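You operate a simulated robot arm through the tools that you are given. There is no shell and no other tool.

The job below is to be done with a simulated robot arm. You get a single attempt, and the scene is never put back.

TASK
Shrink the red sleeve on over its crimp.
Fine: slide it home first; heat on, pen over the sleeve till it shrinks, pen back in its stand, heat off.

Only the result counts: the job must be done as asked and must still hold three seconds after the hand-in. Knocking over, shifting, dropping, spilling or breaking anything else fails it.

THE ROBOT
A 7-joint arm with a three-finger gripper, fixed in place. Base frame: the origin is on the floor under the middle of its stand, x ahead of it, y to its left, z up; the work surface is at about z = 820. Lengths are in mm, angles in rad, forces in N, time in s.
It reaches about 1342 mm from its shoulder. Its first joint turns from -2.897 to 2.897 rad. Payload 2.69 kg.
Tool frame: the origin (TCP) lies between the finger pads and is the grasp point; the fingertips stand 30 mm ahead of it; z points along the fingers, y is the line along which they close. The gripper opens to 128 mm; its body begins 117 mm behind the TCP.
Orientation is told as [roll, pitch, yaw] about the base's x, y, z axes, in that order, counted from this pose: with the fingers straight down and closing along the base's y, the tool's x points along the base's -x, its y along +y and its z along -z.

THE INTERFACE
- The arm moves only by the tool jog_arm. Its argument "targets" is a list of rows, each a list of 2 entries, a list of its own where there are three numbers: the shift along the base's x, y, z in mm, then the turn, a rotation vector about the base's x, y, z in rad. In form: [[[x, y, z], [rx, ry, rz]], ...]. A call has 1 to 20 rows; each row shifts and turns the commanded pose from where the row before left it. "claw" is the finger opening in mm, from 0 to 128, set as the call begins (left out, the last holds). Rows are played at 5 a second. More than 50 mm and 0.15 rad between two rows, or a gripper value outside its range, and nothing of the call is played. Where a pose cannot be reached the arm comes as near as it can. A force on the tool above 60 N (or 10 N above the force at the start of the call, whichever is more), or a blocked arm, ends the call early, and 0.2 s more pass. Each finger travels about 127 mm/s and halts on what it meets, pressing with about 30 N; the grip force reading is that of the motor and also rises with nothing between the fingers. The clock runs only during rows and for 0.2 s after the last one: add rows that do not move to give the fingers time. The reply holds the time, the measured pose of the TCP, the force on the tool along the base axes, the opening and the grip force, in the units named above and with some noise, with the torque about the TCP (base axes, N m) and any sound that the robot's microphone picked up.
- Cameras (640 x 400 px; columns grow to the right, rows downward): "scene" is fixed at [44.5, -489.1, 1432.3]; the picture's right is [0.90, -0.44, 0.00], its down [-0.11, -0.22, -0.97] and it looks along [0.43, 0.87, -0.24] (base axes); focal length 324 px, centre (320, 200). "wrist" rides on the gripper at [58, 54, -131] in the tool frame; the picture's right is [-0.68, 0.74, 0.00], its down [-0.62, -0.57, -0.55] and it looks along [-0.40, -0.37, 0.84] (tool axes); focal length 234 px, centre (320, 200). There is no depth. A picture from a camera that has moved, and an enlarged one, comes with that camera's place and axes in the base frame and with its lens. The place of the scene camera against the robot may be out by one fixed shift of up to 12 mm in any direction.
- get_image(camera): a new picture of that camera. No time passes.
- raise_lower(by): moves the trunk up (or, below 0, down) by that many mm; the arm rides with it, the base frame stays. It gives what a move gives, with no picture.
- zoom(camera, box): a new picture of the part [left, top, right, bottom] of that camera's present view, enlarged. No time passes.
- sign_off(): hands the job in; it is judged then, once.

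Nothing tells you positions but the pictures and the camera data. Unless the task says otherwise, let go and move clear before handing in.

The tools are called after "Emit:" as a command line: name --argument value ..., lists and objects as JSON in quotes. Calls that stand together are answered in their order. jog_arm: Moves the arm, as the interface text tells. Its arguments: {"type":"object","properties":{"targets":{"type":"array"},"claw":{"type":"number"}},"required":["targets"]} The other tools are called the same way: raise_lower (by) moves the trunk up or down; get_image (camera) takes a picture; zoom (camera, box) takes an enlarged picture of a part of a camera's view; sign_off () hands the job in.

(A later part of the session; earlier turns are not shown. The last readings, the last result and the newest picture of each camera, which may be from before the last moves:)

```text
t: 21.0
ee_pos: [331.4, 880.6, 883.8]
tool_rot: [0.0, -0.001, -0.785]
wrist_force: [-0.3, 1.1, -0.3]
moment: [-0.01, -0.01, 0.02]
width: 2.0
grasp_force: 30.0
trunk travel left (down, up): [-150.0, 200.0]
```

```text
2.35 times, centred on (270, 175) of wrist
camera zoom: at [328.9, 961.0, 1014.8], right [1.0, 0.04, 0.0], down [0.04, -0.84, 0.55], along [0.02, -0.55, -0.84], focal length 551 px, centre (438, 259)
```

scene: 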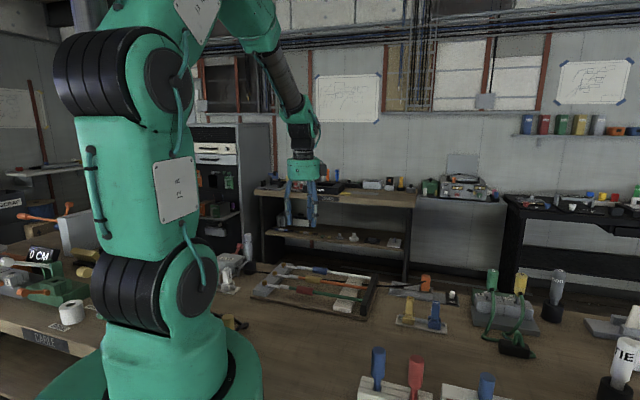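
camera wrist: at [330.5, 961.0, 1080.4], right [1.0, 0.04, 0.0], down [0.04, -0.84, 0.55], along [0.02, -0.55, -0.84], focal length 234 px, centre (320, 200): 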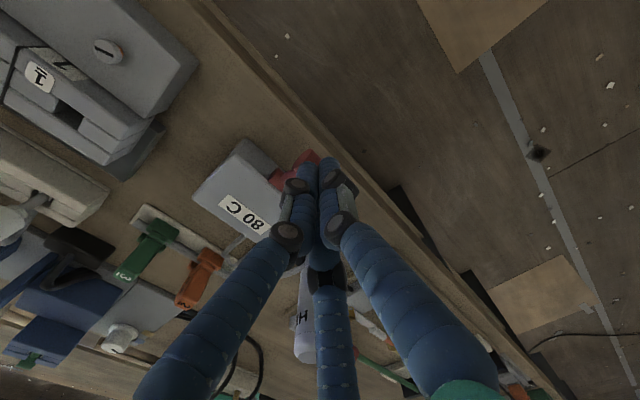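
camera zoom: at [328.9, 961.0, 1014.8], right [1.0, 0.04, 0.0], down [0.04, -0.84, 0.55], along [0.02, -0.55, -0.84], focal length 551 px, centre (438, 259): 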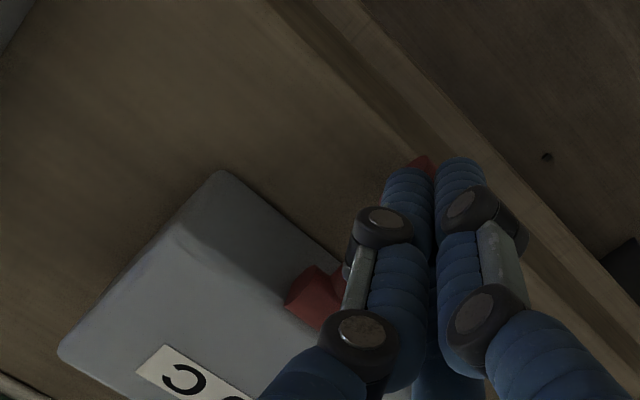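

Still free; continuing down in small steps until it stops or clicks.

Emit:
jog_arm --targets '[[[0, 0, -4], [0, 0, 0]], [[0, 0, -4], [0, 0, 0]], [[0, 0, -3], [0, 0, 0]], [[0, 0, -3], [0, 0, 0]], [[0, 0, 0], [0, 0, 0]]]'

Emit:
zoom --camera "scene" --box '[210, 190, 290, 290]'

Emit:
zoom --camera "wrist" --box '[180, 90, 360, 260]'

```text
t: 22.4
ee_pos: [333.6, 883.7, 877.6]
tool_rot: [0.013, 0.005, -0.787]
wrist_force: [2.5, 4.8, 15.4]
moment: [-0.07, 0.01, -0.01]
width: 1.9
grasp_force: 29.8
trunk travel left (down, up): [-150.0, 200.0]
stopped in row 5: the force on the tool passed its limit at 61 N (the readings are from after the stop); the commanded pose is now the measured one
```

```text
4.00 times, centred on (250, 240) of scene
camera zoom: at [44.5, -489.1, 1432.3], right [0.9, -0.44, 0.0], down [-0.11, -0.22, -0.97], along [0.43, 0.87, -0.24], focal length 1296 px, centre (600, 40)
```

zoom: 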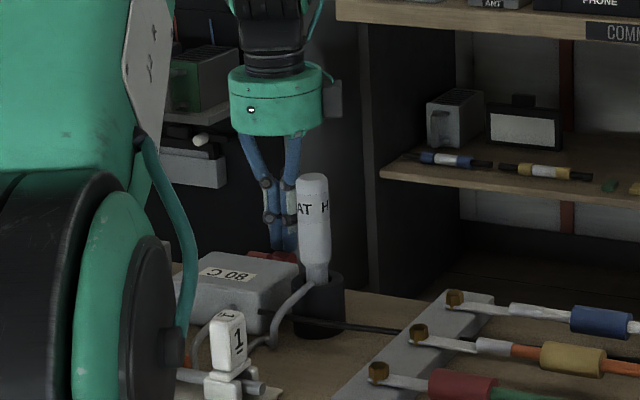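

```text
2.35 times, centred on (270, 175) of wrist
camera zoom: at [330.1, 963.2, 1011.0], right [1.0, 0.04, 0.01], down [0.03, -0.84, 0.54], along [0.03, -0.54, -0.84], focal length 551 px, centre (438, 259)
```

zoom: 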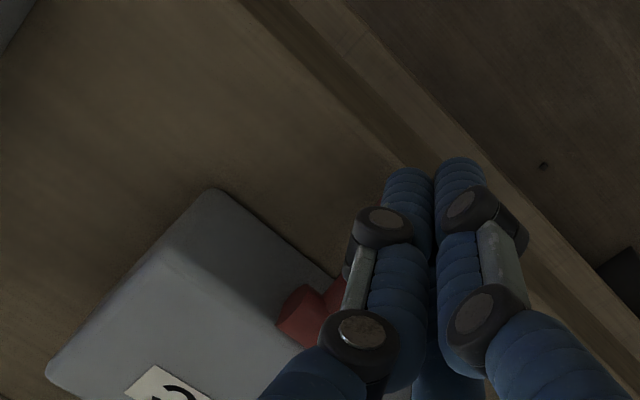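

The lever reached its stop. Backing off upward and looking at the box for any sign that the heat is on.

Emit:
jog_arm --targets '[[[0, 0, 15], [-0.013, -0.005, 0.002]], [[0, 0, 35], [0, 0, 0]], [[0, 0, 40], [0, 0, 0]], [[0, -30, 40], [0, 0, 0]], [[5, -45, 20], [0, 0, 0]], [[0, 0, 0], [0, 0, 0]]]'

Emit:
get_image --camera "wrist"

Emit:
zoom --camera "scene" --box '[210, 200, 290, 290]'

```text
t: 23.8
ee_pos: [338.0, 805.2, 1024.6]
tool_rot: [-0.001, -0.009, -0.782]
wrist_force: [-0.5, -1.1, 1.7]
moment: [0.09, 0.04, -0.01]
width: 2.1
grasp_force: 29.8
trunk travel left (down, up): [-150.0, 200.0]
```

```text
taken
camera wrist: at [333.9, 886.0, 1156.4], right [1.0, 0.04, 0.01], down [0.03, -0.83, 0.55], along [0.03, -0.55, -0.83], focal length 234 px, centre (320, 200)
```

wrist: 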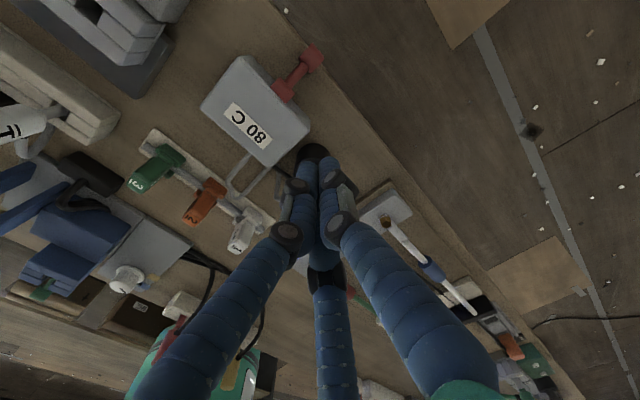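

```text
4.44 times, centred on (250, 245) of scene
camera zoom: at [44.5, -489.1, 1432.3], right [0.9, -0.44, 0.0], down [-0.11, -0.22, -0.97], along [0.43, 0.87, -0.24], focal length 1440 px, centre (631, 0)
```

zoom: 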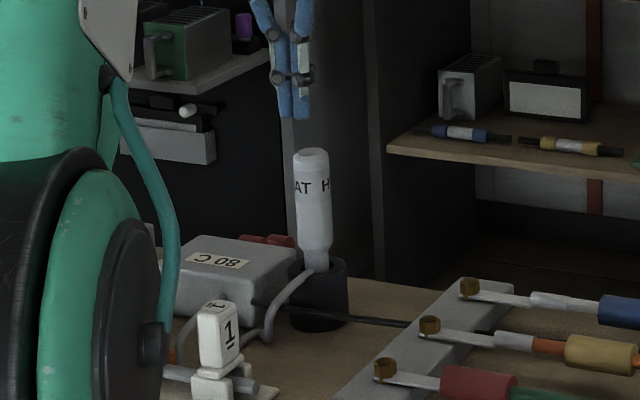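

Emit:
zoom --camera "wrist" --box '[190, 30, 340, 180]'

Emit:
zoom --camera "wrist" --box '[260, 30, 340, 110]'

```text
2.67 times, centred on (265, 105) of wrist
camera zoom: at [333.9, 886.0, 1156.4], right [1.0, 0.04, 0.01], down [0.03, -0.83, 0.55], along [0.03, -0.55, -0.83], focal length 624 px, centre (467, 453)
```

zoom: 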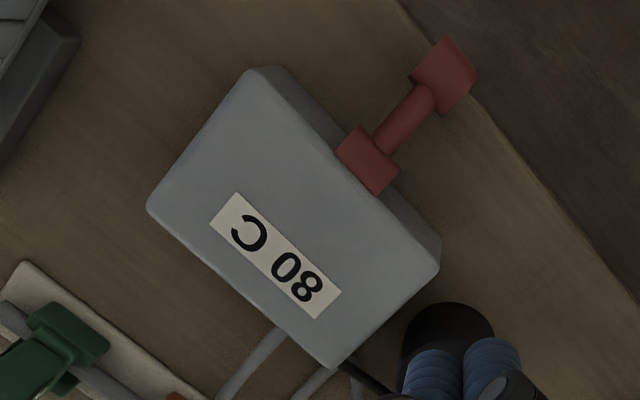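

```text
5.00 times, centred on (300, 70) of wrist
camera zoom: at [333.9, 886.0, 1156.4], right [1.0, 0.04, 0.01], down [0.03, -0.83, 0.55], along [0.03, -0.55, -0.83], focal length 1171 px, centre (420, 850)
```

zoom: 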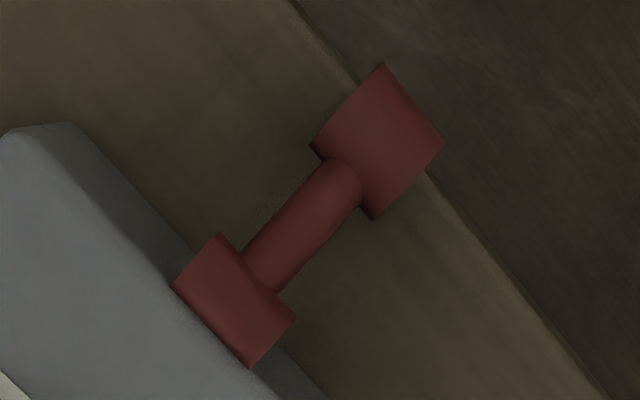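

The lever holds down. Next, the pen: I open the fingers and centre above it, then take a check picture before descending.

Emit:
jog_arm --targets '[[[0, 0, 25], [0, 0.008, -0.003]], [[-2.5, -33, 0], [0, 0, 0]], [[-2.5, -33, 0], [0, 0, 0]], [[0, 0, 0], [0, 0, 0]], [[0, 0, 0], [0, 0, 0]]]' --claw 100

Emit:
get_image --camera "wrist"

Emit:
zoom --camera "scene" --box '[210, 180, 290, 290]'

```text
t: 25.0
ee_pos: [331.8, 740.5, 1047.6]
tool_rot: [-0.008, -0.006, -0.785]
wrist_force: [-0.6, 0.3, -1.9]
moment: [-0.04, 0.05, 0.0]
width: 100.0
grasp_force: 0.1
trunk travel left (down, up): [-150.0, 200.0]
```

```text
taken
camera wrist: at [329.8, 821.6, 1178.9], right [1.0, 0.04, 0.0], down [0.04, -0.83, 0.55], along [0.02, -0.55, -0.83], focal length 234 px, centre (320, 200)
```

wrist: 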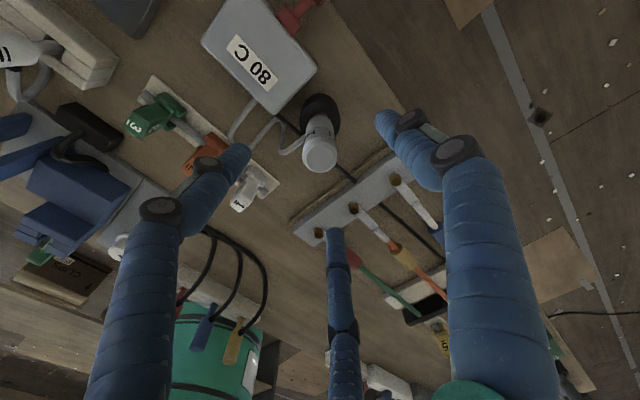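

```text
3.64 times, centred on (250, 235) of scene
camera zoom: at [44.5, -489.1, 1432.3], right [0.9, -0.44, 0.0], down [-0.11, -0.22, -0.97], along [0.43, 0.87, -0.24], focal length 1178 px, centre (574, 73)
```

zoom: 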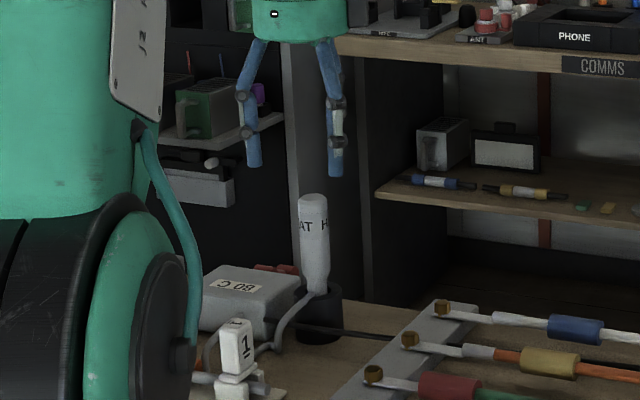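

The pen top reads (333, 741), directly beneath the gripper. Descending around the handle.

Emit:
jog_arm --targets '[[[0.5, 0, -35], [0.007, 0.005, 0]], [[0, 0, -35], [0, 0, 0]], [[0, 0, -25], [0, 0, 0]], [[0, 0, -18], [0, 0, 0]], [[0, 0, 0], [0, 0, 0]], [[0, 0, 0], [0, 0, 0]]]' --claw 100

Emit:
get_image --camera "wrist"

Emit:
zoom --camera "scene" --box '[210, 200, 290, 290]'

```text
t: 26.4
ee_pos: [334.1, 742.5, 936.7]
tool_rot: [-0.004, 0.006, -0.788]
wrist_force: [-0.3, -1.0, -0.2]
moment: [0.0, -0.01, -0.02]
width: 100.0
grasp_force: 0.1
trunk travel left (down, up): [-150.0, 200.0]
```

```text
taken
camera wrist: at [331.3, 822.0, 1067.7], right [1.0, 0.04, -0.01], down [0.04, -0.84, 0.55], along [0.02, -0.55, -0.84], focal length 234 px, centre (320, 200)
```

wrist: 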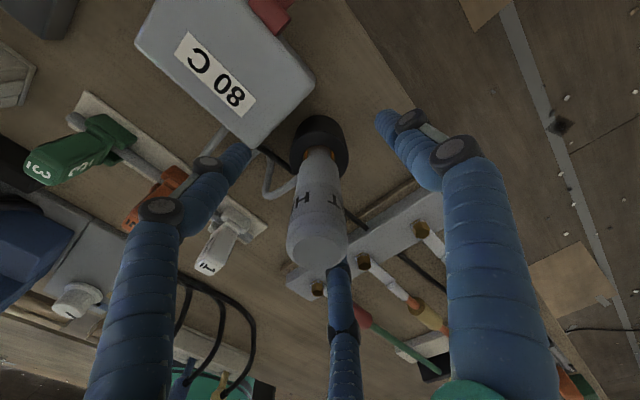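

```text
4.44 times, centred on (250, 245) of scene
camera zoom: at [44.5, -489.1, 1432.3], right [0.9, -0.44, 0.0], down [-0.11, -0.22, -0.97], along [0.43, 0.87, -0.24], focal length 1440 px, centre (631, 0)
```

zoom: 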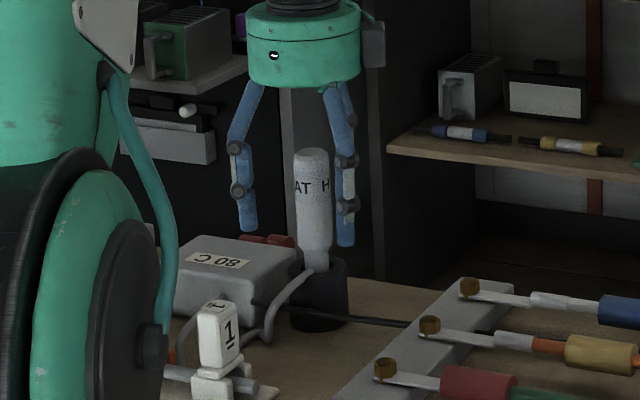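

Emit:
zoom --camera "wrist" --box '[260, 100, 380, 280]'

```text
2.22 times, centred on (320, 190) of wrist
camera zoom: at [331.3, 822.0, 1067.7], right [1.0, 0.04, -0.01], down [0.04, -0.84, 0.55], along [0.02, -0.55, -0.84], focal length 520 px, centre (320, 222)
```

zoom: 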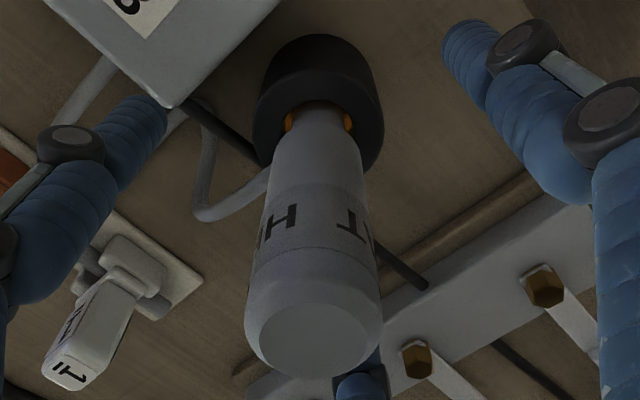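

An orange glow shows at the pen's neck in the stand, so the heat is on. Closing the fingers on the handle.

Emit:
jog_arm --targets '[[[0, 0, 0], [0, 0, 0]], [[0, 0, 0], [0, 0, 0]], [[0, 0, 0], [0, 0, 0]], [[0, 0, 0], [0, 0, 0]]]' --claw 20

Emit:
get_image --camera "wrist"

Emit:
zoom --camera "scene" --box '[210, 200, 290, 290]'

```text
t: 27.4
ee_pos: [332.7, 740.6, 936.4]
tool_rot: [-0.004, 0.003, -0.789]
wrist_force: [-4.3, -1.8, 1.4]
moment: [-0.18, 0.34, 0.02]
width: 30.7
grasp_force: 29.8
trunk travel left (down, up): [-150.0, 200.0]
```

```text
taken
camera wrist: at [330.9, 821.7, 1067.6], right [1.0, 0.04, -0.01], down [0.04, -0.84, 0.55], along [0.02, -0.55, -0.84], focal length 234 px, centre (320, 200)
```

wrist: 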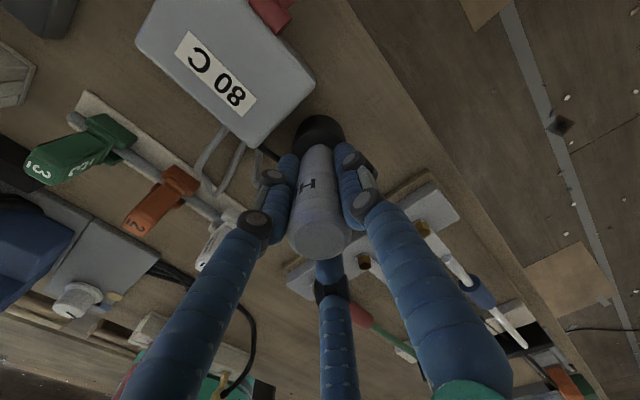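

```text
4.44 times, centred on (250, 245) of scene
camera zoom: at [44.5, -489.1, 1432.3], right [0.9, -0.44, 0.0], down [-0.11, -0.22, -0.97], along [0.43, 0.87, -0.24], focal length 1440 px, centre (631, 0)
```

zoom: 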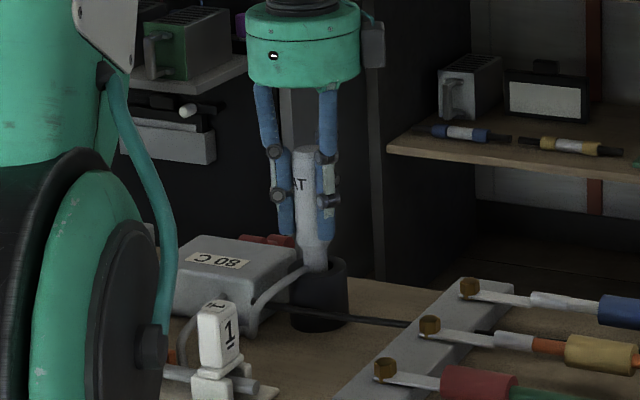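

Gripped at 30.7 mm. Lifting the pen straight out of its stand.

Emit:
jog_arm --targets '[[[0, 0, 10], [0, 0, 0]], [[0, 0, 15], [0, 0, 0]], [[0, 0, 15], [0, 0, 0]], [[0, 0, 20], [0, 0, 0]], [[0, 0, 20], [0, 0, 0]], [[0, 0, 20], [0, 0, 0]], [[0, 0, 0], [0, 0, 0]]]'

Emit:
get_image --camera "wrist"

Emit:
zoom --camera "scene" --box '[210, 180, 310, 290]'

```text
t: 29.0
ee_pos: [334.8, 741.8, 1036.4]
tool_rot: [-0.004, 0.007, -0.788]
wrist_force: [-0.2, 0.2, -1.0]
moment: [0.0, 0.01, -0.01]
width: 30.3
grasp_force: 30.2
trunk travel left (down, up): [-150.0, 200.0]
```

```text
taken
camera wrist: at [331.6, 822.0, 1167.8], right [1.0, 0.04, -0.01], down [0.04, -0.84, 0.55], along [0.02, -0.55, -0.84], focal length 234 px, centre (320, 200)
```

wrist: 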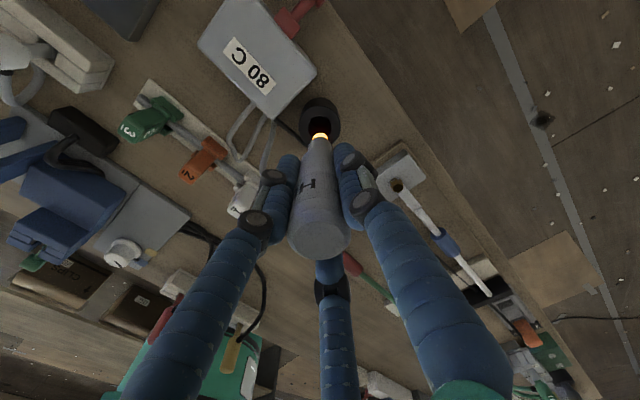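

```text
3.64 times, centred on (260, 235) of scene
camera zoom: at [44.5, -489.1, 1432.3], right [0.9, -0.44, 0.0], down [-0.11, -0.22, -0.97], along [0.43, 0.87, -0.24], focal length 1178 px, centre (538, 73)
```

zoom: 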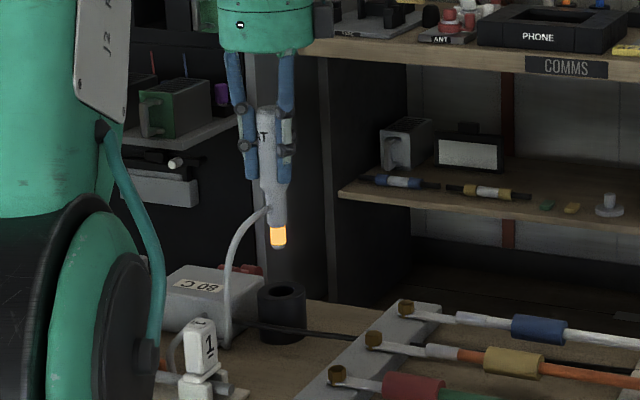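

The pen tip glows orange - it's hot, tip about 114 mm below the TCP. I carry it over toward the red sleeve home position at (397.5, 483), keeping the tip at z ≈ 922 and away from the other sleeves.

Emit:
jog_arm --targets '[[[7, -28.5, 0], [0, 0, 0]], [[7, -28.8, 0], [0, 0, 0]], [[7, -28.8, 0], [0, 0, 0]], [[7, -28.8, 0], [0, 0, 0]], [[7, -28.8, 0], [0, 0, 0]], [[7, -28.8, 0], [0, 0, 0]], [[7, -28.8, 0], [0, 0, 0]], [[7, -28.8, 0], [0, 0, 0]], [[7, -28.8, 0], [0, 0, 0]], [[0, 0, 0], [0, 0, 0]]]'

Emit:
get_image --camera "wrist"

Emit:
zoom --camera "scene" --box '[210, 180, 350, 320]'

```text
t: 31.2
ee_pos: [395.9, 481.0, 1038.8]
tool_rot: [-0.003, 0.004, -0.787]
wrist_force: [-0.2, -0.9, -2.0]
moment: [0.06, -0.02, 0.01]
width: 30.2
grasp_force: 29.8
trunk travel left (down, up): [-150.0, 200.0]
```

```text
taken
camera wrist: at [394.5, 560.7, 1170.4], right [1.0, 0.04, -0.01], down [0.04, -0.84, 0.55], along [0.02, -0.55, -0.84], focal length 234 px, centre (320, 200)
```

wrist: 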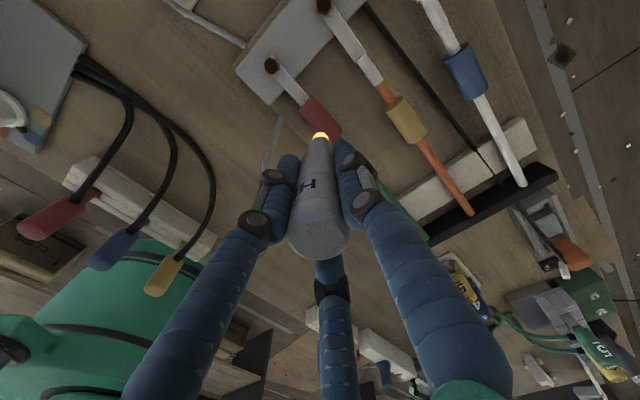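

```text
2.86 times, centred on (280, 250) of scene
camera zoom: at [44.5, -489.1, 1432.3], right [0.9, -0.44, 0.0], down [-0.11, -0.22, -0.97], along [0.43, 0.87, -0.24], focal length 926 px, centre (434, 57)
```

zoom: 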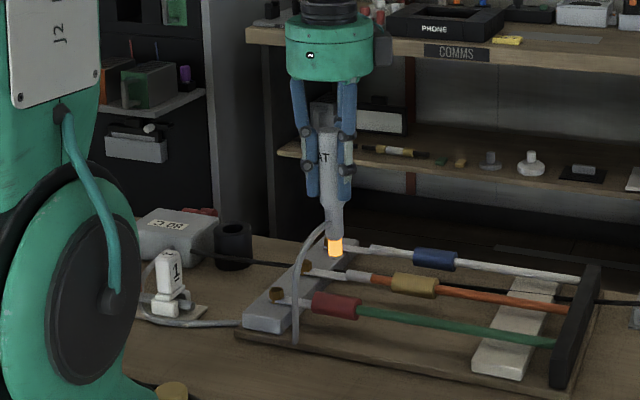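

The hot tip is over the sleeve, about 50 mm above it. Lowering in steps while watching both pictures.

Emit:
jog_arm --targets '[[[0, 0, -10], [0, 0, 0]], [[0, 0, -10], [0, 0, 0]], [[0, 0, -10], [0, 0, 0]], [[0, 0, 0], [0, 0, 0]]]'

Emit:
zoom --camera "wrist" --box '[260, 40, 420, 180]'

Emit:
zoom --camera "scene" --box '[260, 220, 350, 310]'

```text
t: 32.2
ee_pos: [396.4, 480.4, 1007.5]
tool_rot: [-0.004, 0.003, -0.787]
wrist_force: [0.5, 0.2, -1.8]
moment: [-0.01, 0.02, 0.01]
width: 30.3
grasp_force: 29.6
trunk travel left (down, up): [-150.0, 200.0]
```

```text
2.86 times, centred on (340, 110) of wrist
camera zoom: at [394.6, 562.2, 1137.9], right [1.0, 0.04, -0.01], down [0.04, -0.84, 0.55], along [0.02, -0.55, -0.84], focal length 669 px, centre (263, 457)
```

zoom: 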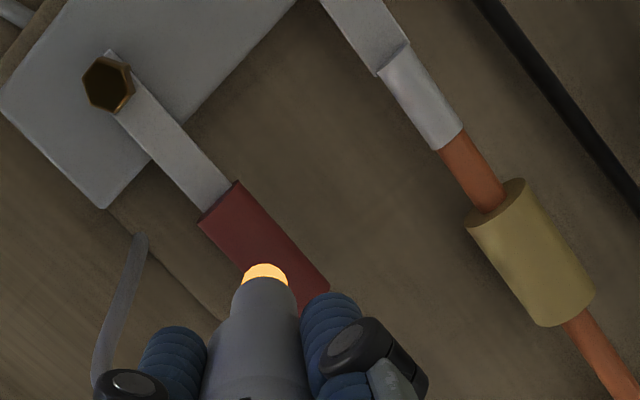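

```text
4.44 times, centred on (305, 265) of scene
camera zoom: at [44.5, -489.1, 1432.3], right [0.9, -0.44, 0.0], down [-0.11, -0.22, -0.97], along [0.43, 0.87, -0.24], focal length 1440 px, centre (387, -89)
```

zoom: 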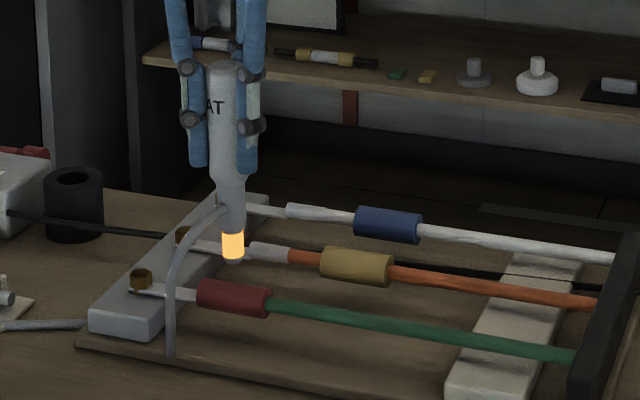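

Emit:
jog_arm --targets '[[[0, 0, -6], [0, 0, 0]], [[0, 0, -5], [0, 0, 0]], [[0, 0, 0], [0, 0, 0]], [[0, 0, 0], [0, 0, 0]], [[0, 0, 0], [0, 0, 0]]]'

Emit:
zoom --camera "wrist" --box '[260, 40, 420, 180]'

Emit:
zoom --camera "scene" --box '[260, 220, 350, 310]'

```text
t: 33.4
ee_pos: [396.5, 482.0, 996.6]
tool_rot: [-0.006, 0.004, -0.788]
wrist_force: [-0.7, -0.1, -1.6]
moment: [-0.01, -0.02, -0.02]
width: 30.2
grasp_force: 29.7
trunk travel left (down, up): [-150.0, 200.0]
```

```text
2.86 times, centred on (340, 110) of wrist
camera zoom: at [394.2, 562.2, 1127.1], right [1.0, 0.04, -0.01], down [0.04, -0.84, 0.55], along [0.02, -0.55, -0.84], focal length 669 px, centre (263, 457)
```

zoom: 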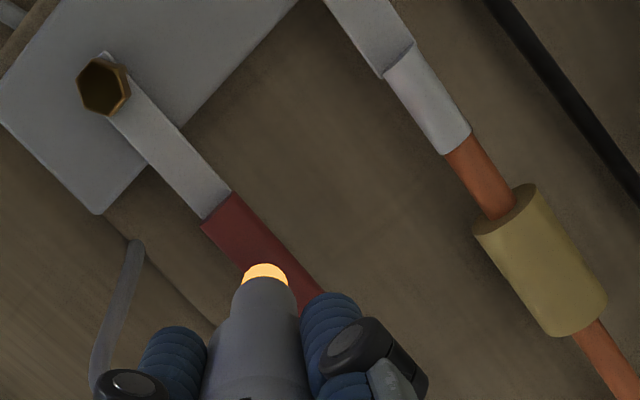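

```text
4.44 times, centred on (305, 265) of scene
camera zoom: at [44.5, -489.1, 1432.3], right [0.9, -0.44, 0.0], down [-0.11, -0.22, -0.97], along [0.43, 0.87, -0.24], focal length 1440 px, centre (387, -89)
```

zoom: 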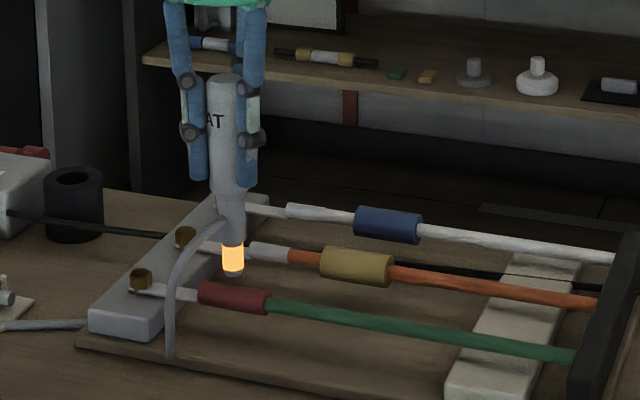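

The sleeve is visibly shrinking. I hold the pen still and keep watching.

Emit:
jog_arm --targets '[[[0, 0, 0], [0, 0, 0]], [[0, 0, 0], [0, 0, 0]], [[0, 0, 0], [0, 0, 0]], [[0, 0, 0], [0, 0, 0]], [[0, 0, 0], [0, 0, 0]]]'

Emit:
zoom --camera "wrist" --box '[260, 40, 420, 180]'

Emit:
zoom --camera "scene" --box '[260, 220, 350, 310]'

```text
t: 34.6
ee_pos: [395.5, 480.9, 996.1]
tool_rot: [-0.006, 0.005, -0.787]
wrist_force: [-0.4, 0.3, -1.5]
moment: [0.01, -0.01, -0.02]
width: 29.9
grasp_force: 29.9
trunk travel left (down, up): [-150.0, 200.0]
```

```text
2.86 times, centred on (340, 110) of wrist
camera zoom: at [394.2, 562.2, 1127.1], right [1.0, 0.04, -0.01], down [0.04, -0.84, 0.55], along [0.02, -0.55, -0.84], focal length 669 px, centre (263, 457)
```

zoom: 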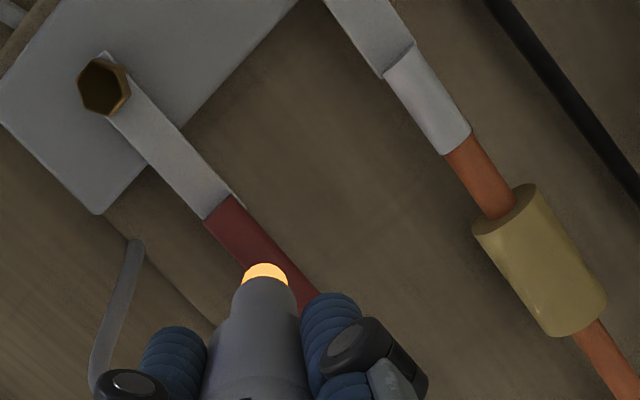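

```text
4.44 times, centred on (305, 265) of scene
camera zoom: at [44.5, -489.1, 1432.3], right [0.9, -0.44, 0.0], down [-0.11, -0.22, -0.97], along [0.43, 0.87, -0.24], focal length 1440 px, centre (387, -89)
```

zoom: 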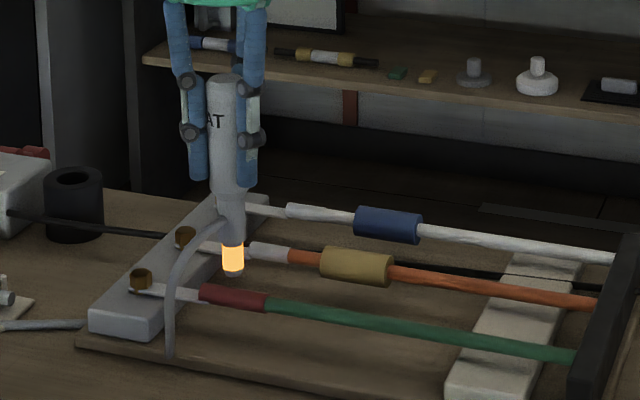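

Emit:
jog_arm --targets '[[[0, 0, 0], [0, 0, 0]], [[0, 0, 0], [0, 0, 0]], [[0, 0, 0], [0, 0, 0]]]'

Emit:
zoom --camera "wrist" --box '[290, 90, 350, 150]'

Emit:
zoom --camera "scene" --box '[280, 260, 340, 310]'

```text
t: 35.4
ee_pos: [397.1, 481.4, 995.8]
tool_rot: [-0.005, 0.004, -0.788]
wrist_force: [0.8, -0.3, -0.9]
moment: [0.01, 0.01, 0.03]
width: 30.1
grasp_force: 29.6
trunk travel left (down, up): [-150.0, 200.0]
```

```text
6.67 times, centred on (320, 120) of wrist
camera zoom: at [394.2, 562.2, 1127.1], right [1.0, 0.04, -0.01], down [0.04, -0.84, 0.55], along [0.02, -0.55, -0.84], focal length 1561 px, centre (320, 733)
```

zoom: 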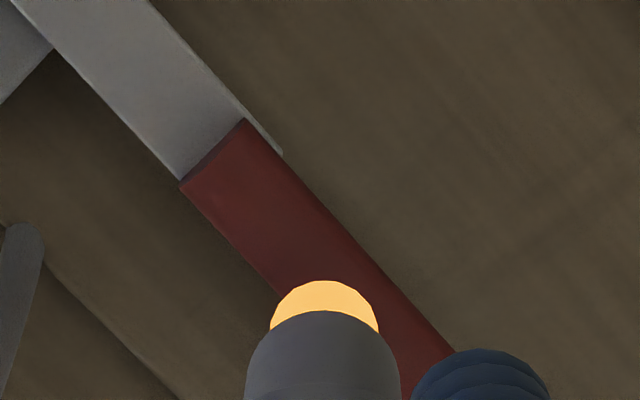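

```text
8.00 times, centred on (310, 285) of scene
camera zoom: at [44.5, -489.1, 1432.3], right [0.9, -0.44, 0.0], down [-0.11, -0.22, -0.97], along [0.43, 0.87, -0.24], focal length 2592 px, centre (400, -480)
```

zoom: 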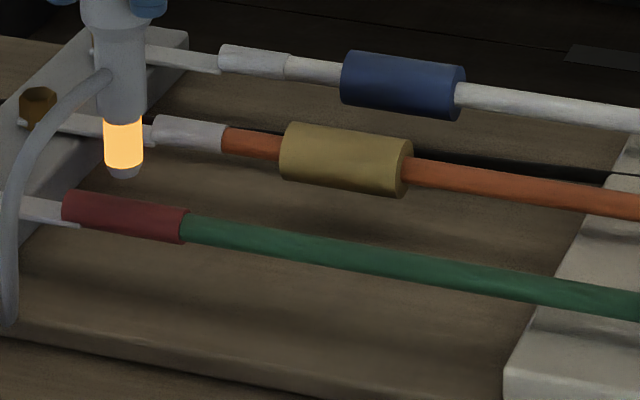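

Emit:
jog_arm --targets '[[[0, 0, 0], [0, 0, 0]]]'

Emit:
zoom --camera "wrist" --box '[290, 90, 350, 150]'

Emit:
zoom --camera "scene" --box '[280, 260, 340, 310]'

```text
t: 35.8
ee_pos: [395.7, 481.1, 996.5]
tool_rot: [-0.006, 0.003, -0.788]
wrist_force: [0.5, 0.6, -0.8]
moment: [-0.03, -0.01, -0.01]
width: 30.2
grasp_force: 29.8
trunk travel left (down, up): [-150.0, 200.0]
```

```text
6.67 times, centred on (320, 120) of wrist
camera zoom: at [394.2, 562.2, 1127.1], right [1.0, 0.04, -0.01], down [0.04, -0.84, 0.55], along [0.02, -0.55, -0.84], focal length 1561 px, centre (320, 733)
```

zoom: 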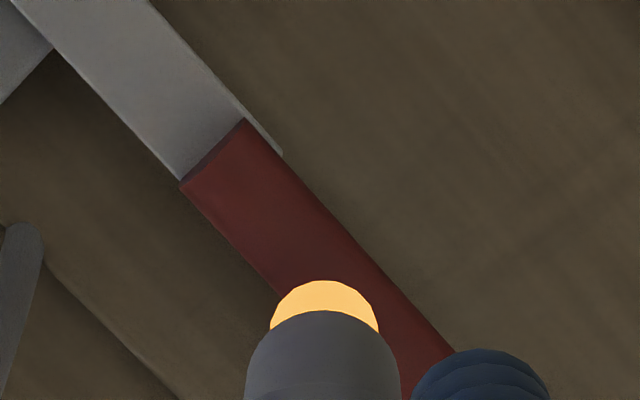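

```text
8.00 times, centred on (310, 285) of scene
camera zoom: at [44.5, -489.1, 1432.3], right [0.9, -0.44, 0.0], down [-0.11, -0.22, -0.97], along [0.43, 0.87, -0.24], focal length 2592 px, centre (400, -480)
```

zoom: 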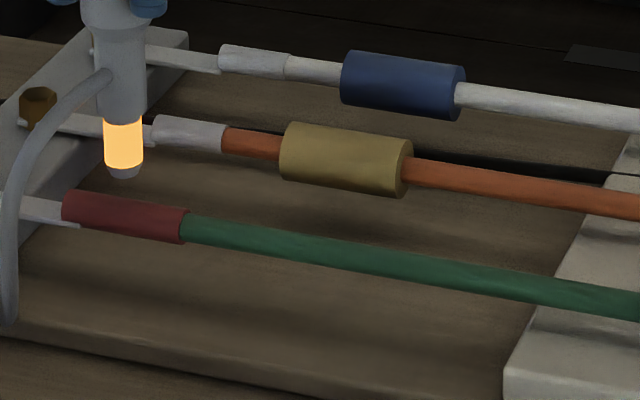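

The sleeve has stopped changing: it is fully shrunk over the crimp. Raising the pen and carrying it back along the same path to above its stand.

Emit:
jog_arm --targets '[[[0, 0, 11], [0, 0, 0]], [[0, 0, 15], [0, 0, 0]], [[0, 0, 15], [0, 0, 0]], [[-7, 28.8, 0], [0, 0, 0]], [[-7, 28.8, 0], [0, 0, 0]], [[-7, 28.8, 0], [0, 0, 0]], [[-7, 28.8, 0], [0, 0, 0]], [[-7, 28.8, 0], [0, 0, 0]], [[-7, 28.8, 0], [0, 0, 0]], [[-7, 28.8, 0], [0, 0, 0]], [[-7, 28.8, 0], [0, 0, 0]], [[-7, 28.5, 0], [0, 0, 0]], [[0, 0, 0], [0, 0, 0]], [[0, 0, 0], [0, 0, 0]]]'

Emit:
get_image --camera "wrist"

Emit:
zoom --camera "scene" --box '[210, 180, 310, 290]'

```text
t: 38.8
ee_pos: [333.5, 741.4, 1038.4]
tool_rot: [-0.004, 0.005, -0.787]
wrist_force: [0.4, -0.5, -1.1]
moment: [0.05, -0.04, 0.01]
width: 30.0
grasp_force: 30.2
trunk travel left (down, up): [-150.0, 200.0]
```

```text
taken
camera wrist: at [331.4, 821.2, 1169.0], right [1.0, 0.04, -0.01], down [0.04, -0.84, 0.55], along [0.02, -0.55, -0.84], focal length 234 px, centre (320, 200)
```

wrist: 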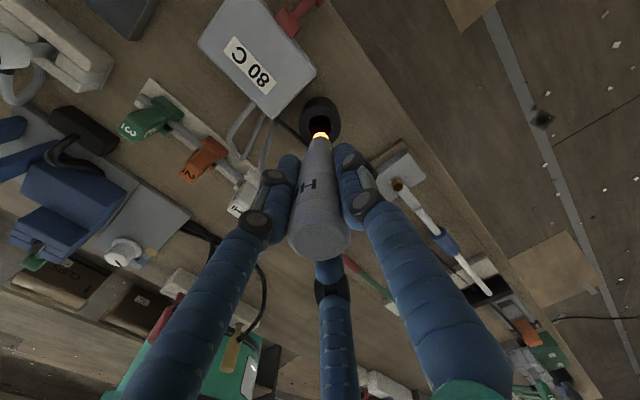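

```text
3.64 times, centred on (260, 235) of scene
camera zoom: at [44.5, -489.1, 1432.3], right [0.9, -0.44, 0.0], down [-0.11, -0.22, -0.97], along [0.43, 0.87, -0.24], focal length 1178 px, centre (538, 73)
```

zoom: 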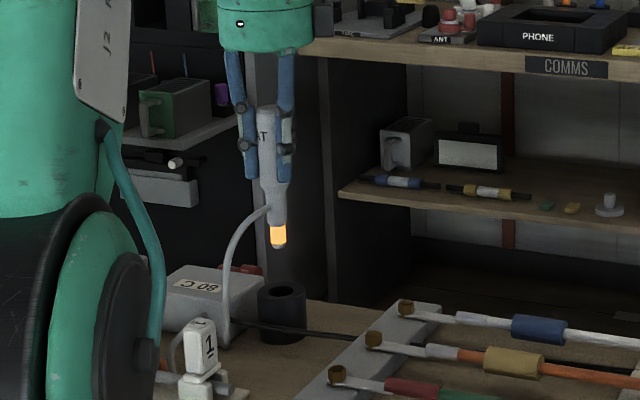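

Same pose as when it was first lifted. Lowering the pen back into its stand, in two stages.

Emit:
jog_arm --targets '[[[0, 0, -15], [0, 0, 0]], [[0, 0, -15], [0, 0, 0]], [[0, 0, -10], [0, 0, 0]], [[0, 0, -10], [0, 0, 0]], [[0, 0, -8], [0, 0, 0]], [[0, 0, 0], [0, 0, 0]]]'

Emit:
zoom --camera "scene" --box '[220, 200, 300, 290]'

Emit:
zoom --camera "wrist" --box '[260, 70, 380, 200]'

```text
t: 40.2
ee_pos: [332.9, 741.5, 979.1]
tool_rot: [-0.005, 0.003, -0.787]
wrist_force: [0.4, -0.1, -0.8]
moment: [0.0, 0.02, -0.01]
width: 30.2
grasp_force: 29.9
trunk travel left (down, up): [-150.0, 200.0]
```

```text
4.44 times, centred on (260, 245) of scene
camera zoom: at [44.5, -489.1, 1432.3], right [0.9, -0.44, 0.0], down [-0.11, -0.22, -0.97], along [0.43, 0.87, -0.24], focal length 1440 px, centre (587, 0)
```

zoom: 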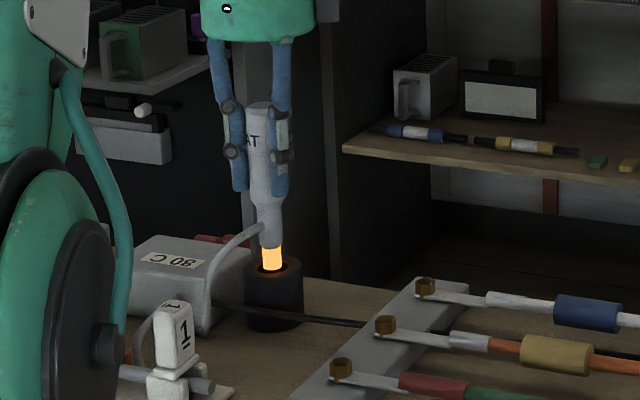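

```text
3.08 times, centred on (320, 135) of wrist
camera zoom: at [331.3, 821.2, 1109.7], right [1.0, 0.04, -0.01], down [0.04, -0.84, 0.55], along [0.02, -0.55, -0.84], focal length 720 px, centre (320, 400)
```

zoom: 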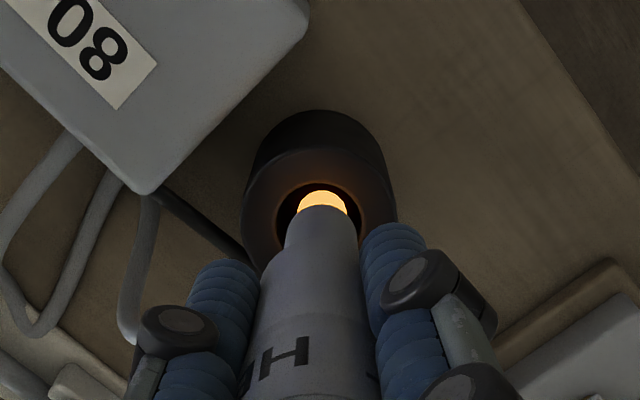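

The tip is centred in the stand's hole. Lowering the rest of the way.

Emit:
jog_arm --targets '[[[0, 0, -10], [0, 0, 0]], [[0, 0, -10], [0, 0, 0]], [[0, 0, -9], [0, 0, 0]], [[0, 0, -6], [0, 0, 0]], [[0, 0, -4], [0, 0, 0]], [[0, 0, -2], [0, 0, 0]], [[0, 0, 0], [0, 0, 0]]]'

Emit:
zoom --camera "scene" --box '[220, 200, 300, 290]'

```text
t: 41.8
ee_pos: [333.3, 741.6, 939.6]
tool_rot: [-0.002, 0.004, -0.787]
wrist_force: [-3.2, -0.7, 23.0]
moment: [0.04, 0.08, 0.0]
width: 30.2
grasp_force: 30.4
trunk travel left (down, up): [-150.0, 200.0]
```

```text
4.44 times, centred on (260, 245) of scene
camera zoom: at [44.5, -489.1, 1432.3], right [0.9, -0.44, 0.0], down [-0.11, -0.22, -0.97], along [0.43, 0.87, -0.24], focal length 1440 px, centre (587, 0)
```

zoom: 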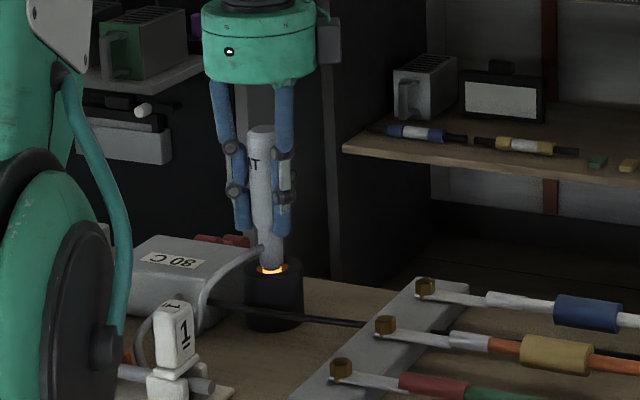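

The pen met resistance (23 N) and appears to sit about 17 mm higher than before - it slipped upward in the grip. I look closely before doing anything more.

Emit:
zoom --camera "scene" --box '[236, 228, 286, 278]'

Emit:
zoom --camera "wrist" --box '[260, 80, 380, 260]'

Emit:
zoom --camera "wrist" --box '[290, 100, 350, 150]'

```text
8.00 times, centred on (261, 253) of scene
camera zoom: at [44.5, -489.1, 1432.3], right [0.9, -0.44, 0.0], down [-0.11, -0.22, -0.97], along [0.43, 0.87, -0.24], focal length 2592 px, centre (792, -224)
```

zoom: 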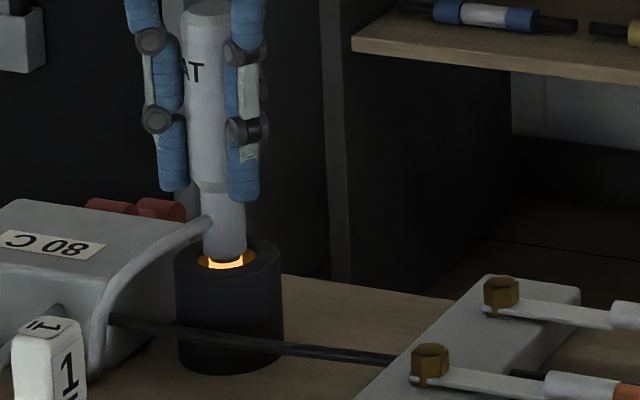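

```text
2.22 times, centred on (320, 170) of wrist
camera zoom: at [331.4, 822.0, 1071.4], right [1.0, 0.04, 0.0], down [0.04, -0.84, 0.55], along [0.02, -0.55, -0.84], focal length 520 px, centre (320, 267)
```

zoom: 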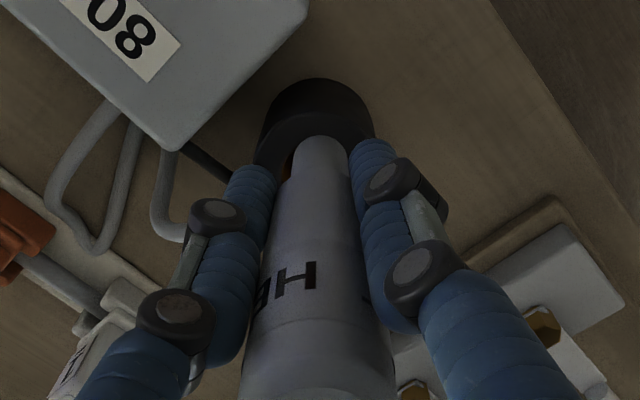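

```text
8.00 times, centred on (320, 125) of wrist
camera zoom: at [331.4, 822.0, 1071.4], right [1.0, 0.04, 0.0], down [0.04, -0.84, 0.55], along [0.02, -0.55, -0.84], focal length 1873 px, centre (320, 800)
```

zoom: 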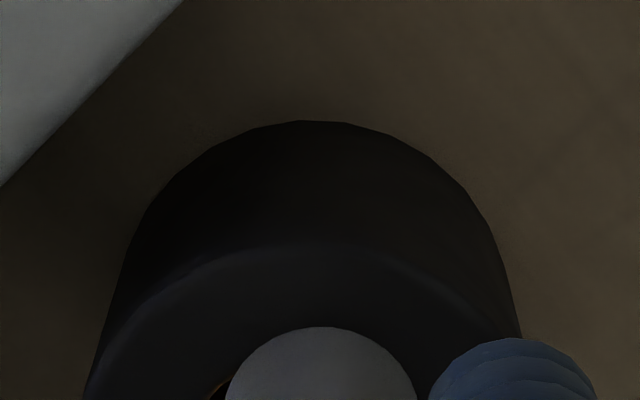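

The neck's shoulder has caught on the rim: the pen axis is slightly off the hole (the earlier grip forces also pointed to an offset toward +x). I raise it ~22 mm to free it and measure the offset.

Emit:
jog_arm --targets '[[[0, 0, 5], [0, 0, 0]], [[0, 0, 8], [0, 0, 0]], [[0, 0, 9], [0, 0, 0]], [[0, 0, 0], [0, 0, 0]]]'

Emit:
zoom --camera "wrist" --box '[270, 70, 370, 170]'

Emit:
zoom --camera "scene" --box '[241, 233, 281, 278]'

```text
t: 42.8
ee_pos: [334.0, 741.9, 959.4]
tool_rot: [-0.006, 0.003, -0.788]
wrist_force: [0.8, -1.3, -1.7]
moment: [0.01, 0.0, -0.05]
width: 30.0
grasp_force: 30.3
trunk travel left (down, up): [-150.0, 200.0]
```

```text
4.00 times, centred on (320, 120) of wrist
camera zoom: at [332.0, 822.0, 1090.7], right [1.0, 0.04, -0.01], down [0.04, -0.84, 0.55], along [0.02, -0.55, -0.84], focal length 937 px, centre (320, 520)
```

zoom: 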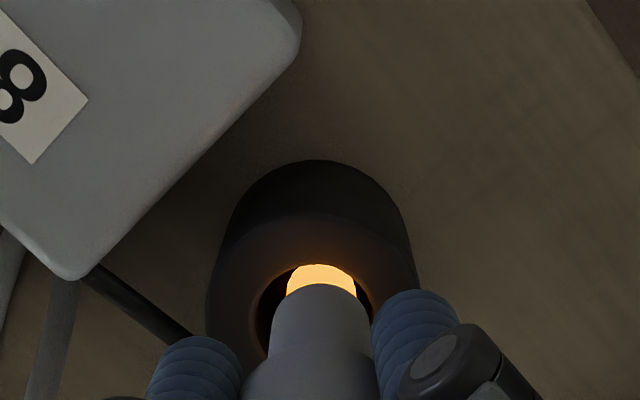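

```text
8.89 times, centred on (261, 256) of scene
camera zoom: at [44.5, -489.1, 1432.3], right [0.9, -0.44, 0.0], down [-0.11, -0.22, -0.97], along [0.43, 0.87, -0.24], focal length 2880 px, centre (844, -293)
```

zoom: 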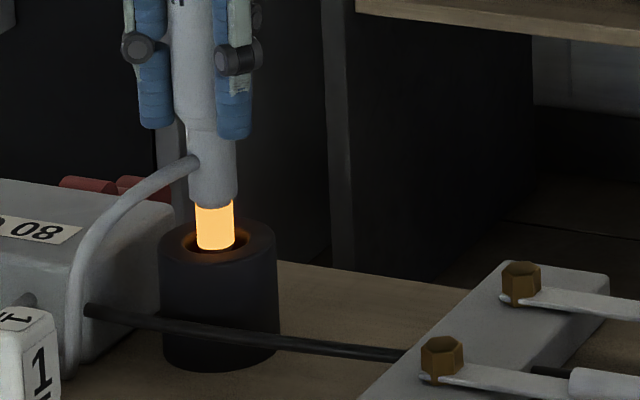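

Emit:
zoom --camera "scene" --box '[256, 252, 286, 277]'

Emit:
zoom --camera "wrist" --box '[295, 105, 345, 155]'

```text
16.00 times, centred on (271, 264) of scene
camera zoom: at [44.5, -489.1, 1432.3], right [0.9, -0.44, 0.0], down [-0.11, -0.22, -0.97], along [0.43, 0.87, -0.24], focal length 5184 px, centre (1104, -832)
```

zoom: 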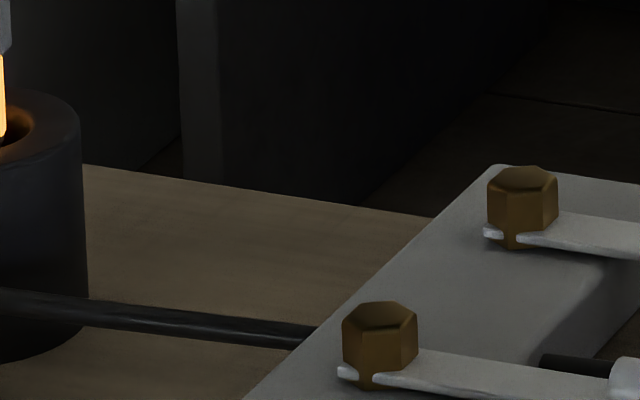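

```text
8.00 times, centred on (320, 130) of wrist
camera zoom: at [332.0, 822.0, 1090.7], right [1.0, 0.04, -0.01], down [0.04, -0.84, 0.55], along [0.02, -0.55, -0.84], focal length 1873 px, centre (320, 760)
```

zoom: 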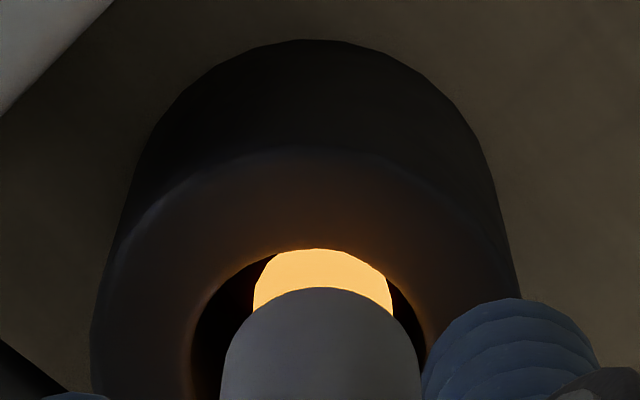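

Both views agree that the pen tip is about +1.6 mm in x and +5 mm in y off the hole centre (the stand itself hasn't moved). I raise a little, shift by (-1.6, -4.8), and check again.

Emit:
jog_arm --targets '[[[0, 0, 6], [0, 0, 0]], [[-0.8, -2.4, 0], [0, 0, 0]], [[-0.8, -2.4, 0], [0, 0, 0]], [[0, 0, 0], [0, 0, 0]]]'

Emit:
zoom --camera "wrist" --box '[295, 105, 345, 155]'

Emit:
zoom --camera "scene" --box '[236, 243, 266, 273]'

```text
t: 43.8
ee_pos: [332.6, 735.5, 965.1]
tool_rot: [-0.005, 0.003, -0.787]
wrist_force: [-0.7, -0.7, -1.6]
moment: [0.0, 0.0, -0.01]
width: 29.8
grasp_force: 30.1
trunk travel left (down, up): [-150.0, 200.0]
```

```text
8.00 times, centred on (320, 130) of wrist
camera zoom: at [330.7, 816.3, 1096.4], right [1.0, 0.04, -0.01], down [0.04, -0.84, 0.55], along [0.02, -0.55, -0.84], focal length 1873 px, centre (320, 760)
```

zoom: 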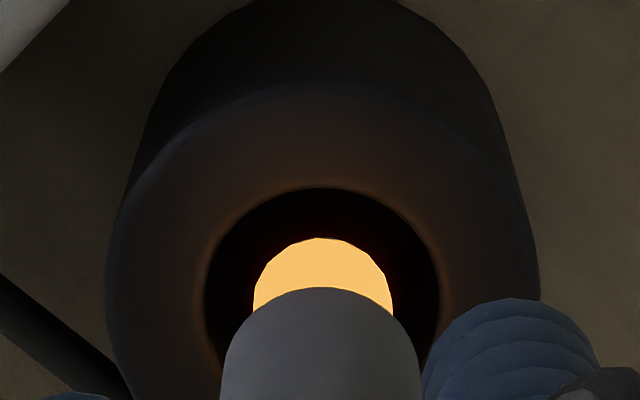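

```text
13.33 times, centred on (251, 258) of scene
camera zoom: at [44.5, -489.1, 1432.3], right [0.9, -0.44, 0.0], down [-0.11, -0.22, -0.97], along [0.43, 0.87, -0.24], focal length 4320 px, centre (1240, -573)
```

zoom: 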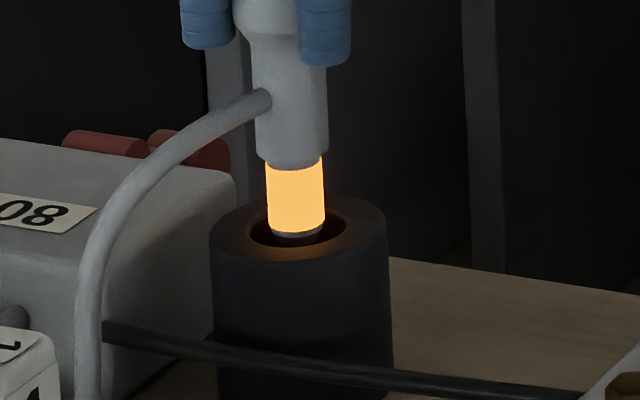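

Now the tip sits nearly centred in the hole; the neck is perhaps 1-2 mm too far to -y. I apply a small correction (+0.4, +1.4) and lower slowly, checking the force.

Emit:
jog_arm --targets '[[[0.4, 1.4, 0], [0, 0, 0]], [[0, 0, -6], [0, 0, 0]], [[0, 0, -6], [0, 0, 0]], [[0, 0, -4], [0, 0, 0]], [[0, 0, 0], [0, 0, 0]]]'

Emit:
zoom --camera "wrist" --box '[295, 105, 345, 155]'

Emit:
zoom --camera "scene" --box '[236, 243, 266, 273]'

```text
t: 45.0
ee_pos: [332.4, 737.7, 949.1]
tool_rot: [-0.004, 0.002, -0.788]
wrist_force: [0.5, 0.1, -2.3]
moment: [0.04, 0.04, 0.02]
width: 30.2
grasp_force: 29.7
trunk travel left (down, up): [-150.0, 200.0]
```

```text
8.00 times, centred on (320, 130) of wrist
camera zoom: at [330.4, 818.7, 1080.5], right [1.0, 0.04, -0.01], down [0.04, -0.84, 0.55], along [0.02, -0.55, -0.84], focal length 1873 px, centre (320, 760)
```

zoom: 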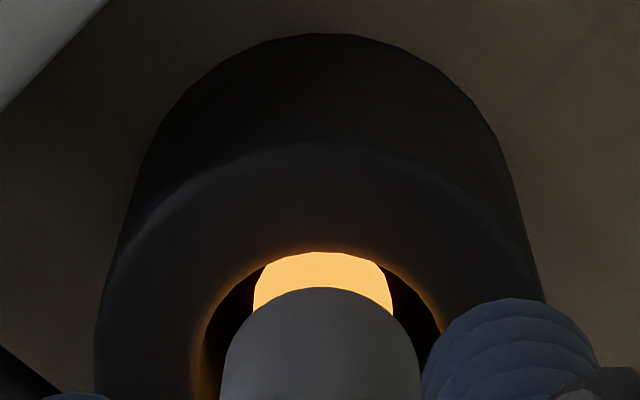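

```text
13.33 times, centred on (251, 258) of scene
camera zoom: at [44.5, -489.1, 1432.3], right [0.9, -0.44, 0.0], down [-0.11, -0.22, -0.97], along [0.43, 0.87, -0.24], focal length 4320 px, centre (1240, -573)
```

zoom: 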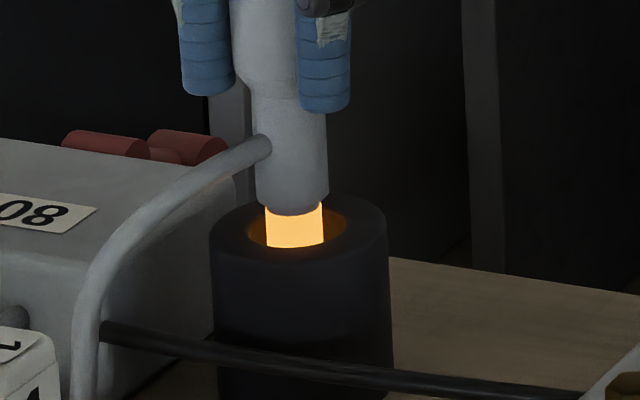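

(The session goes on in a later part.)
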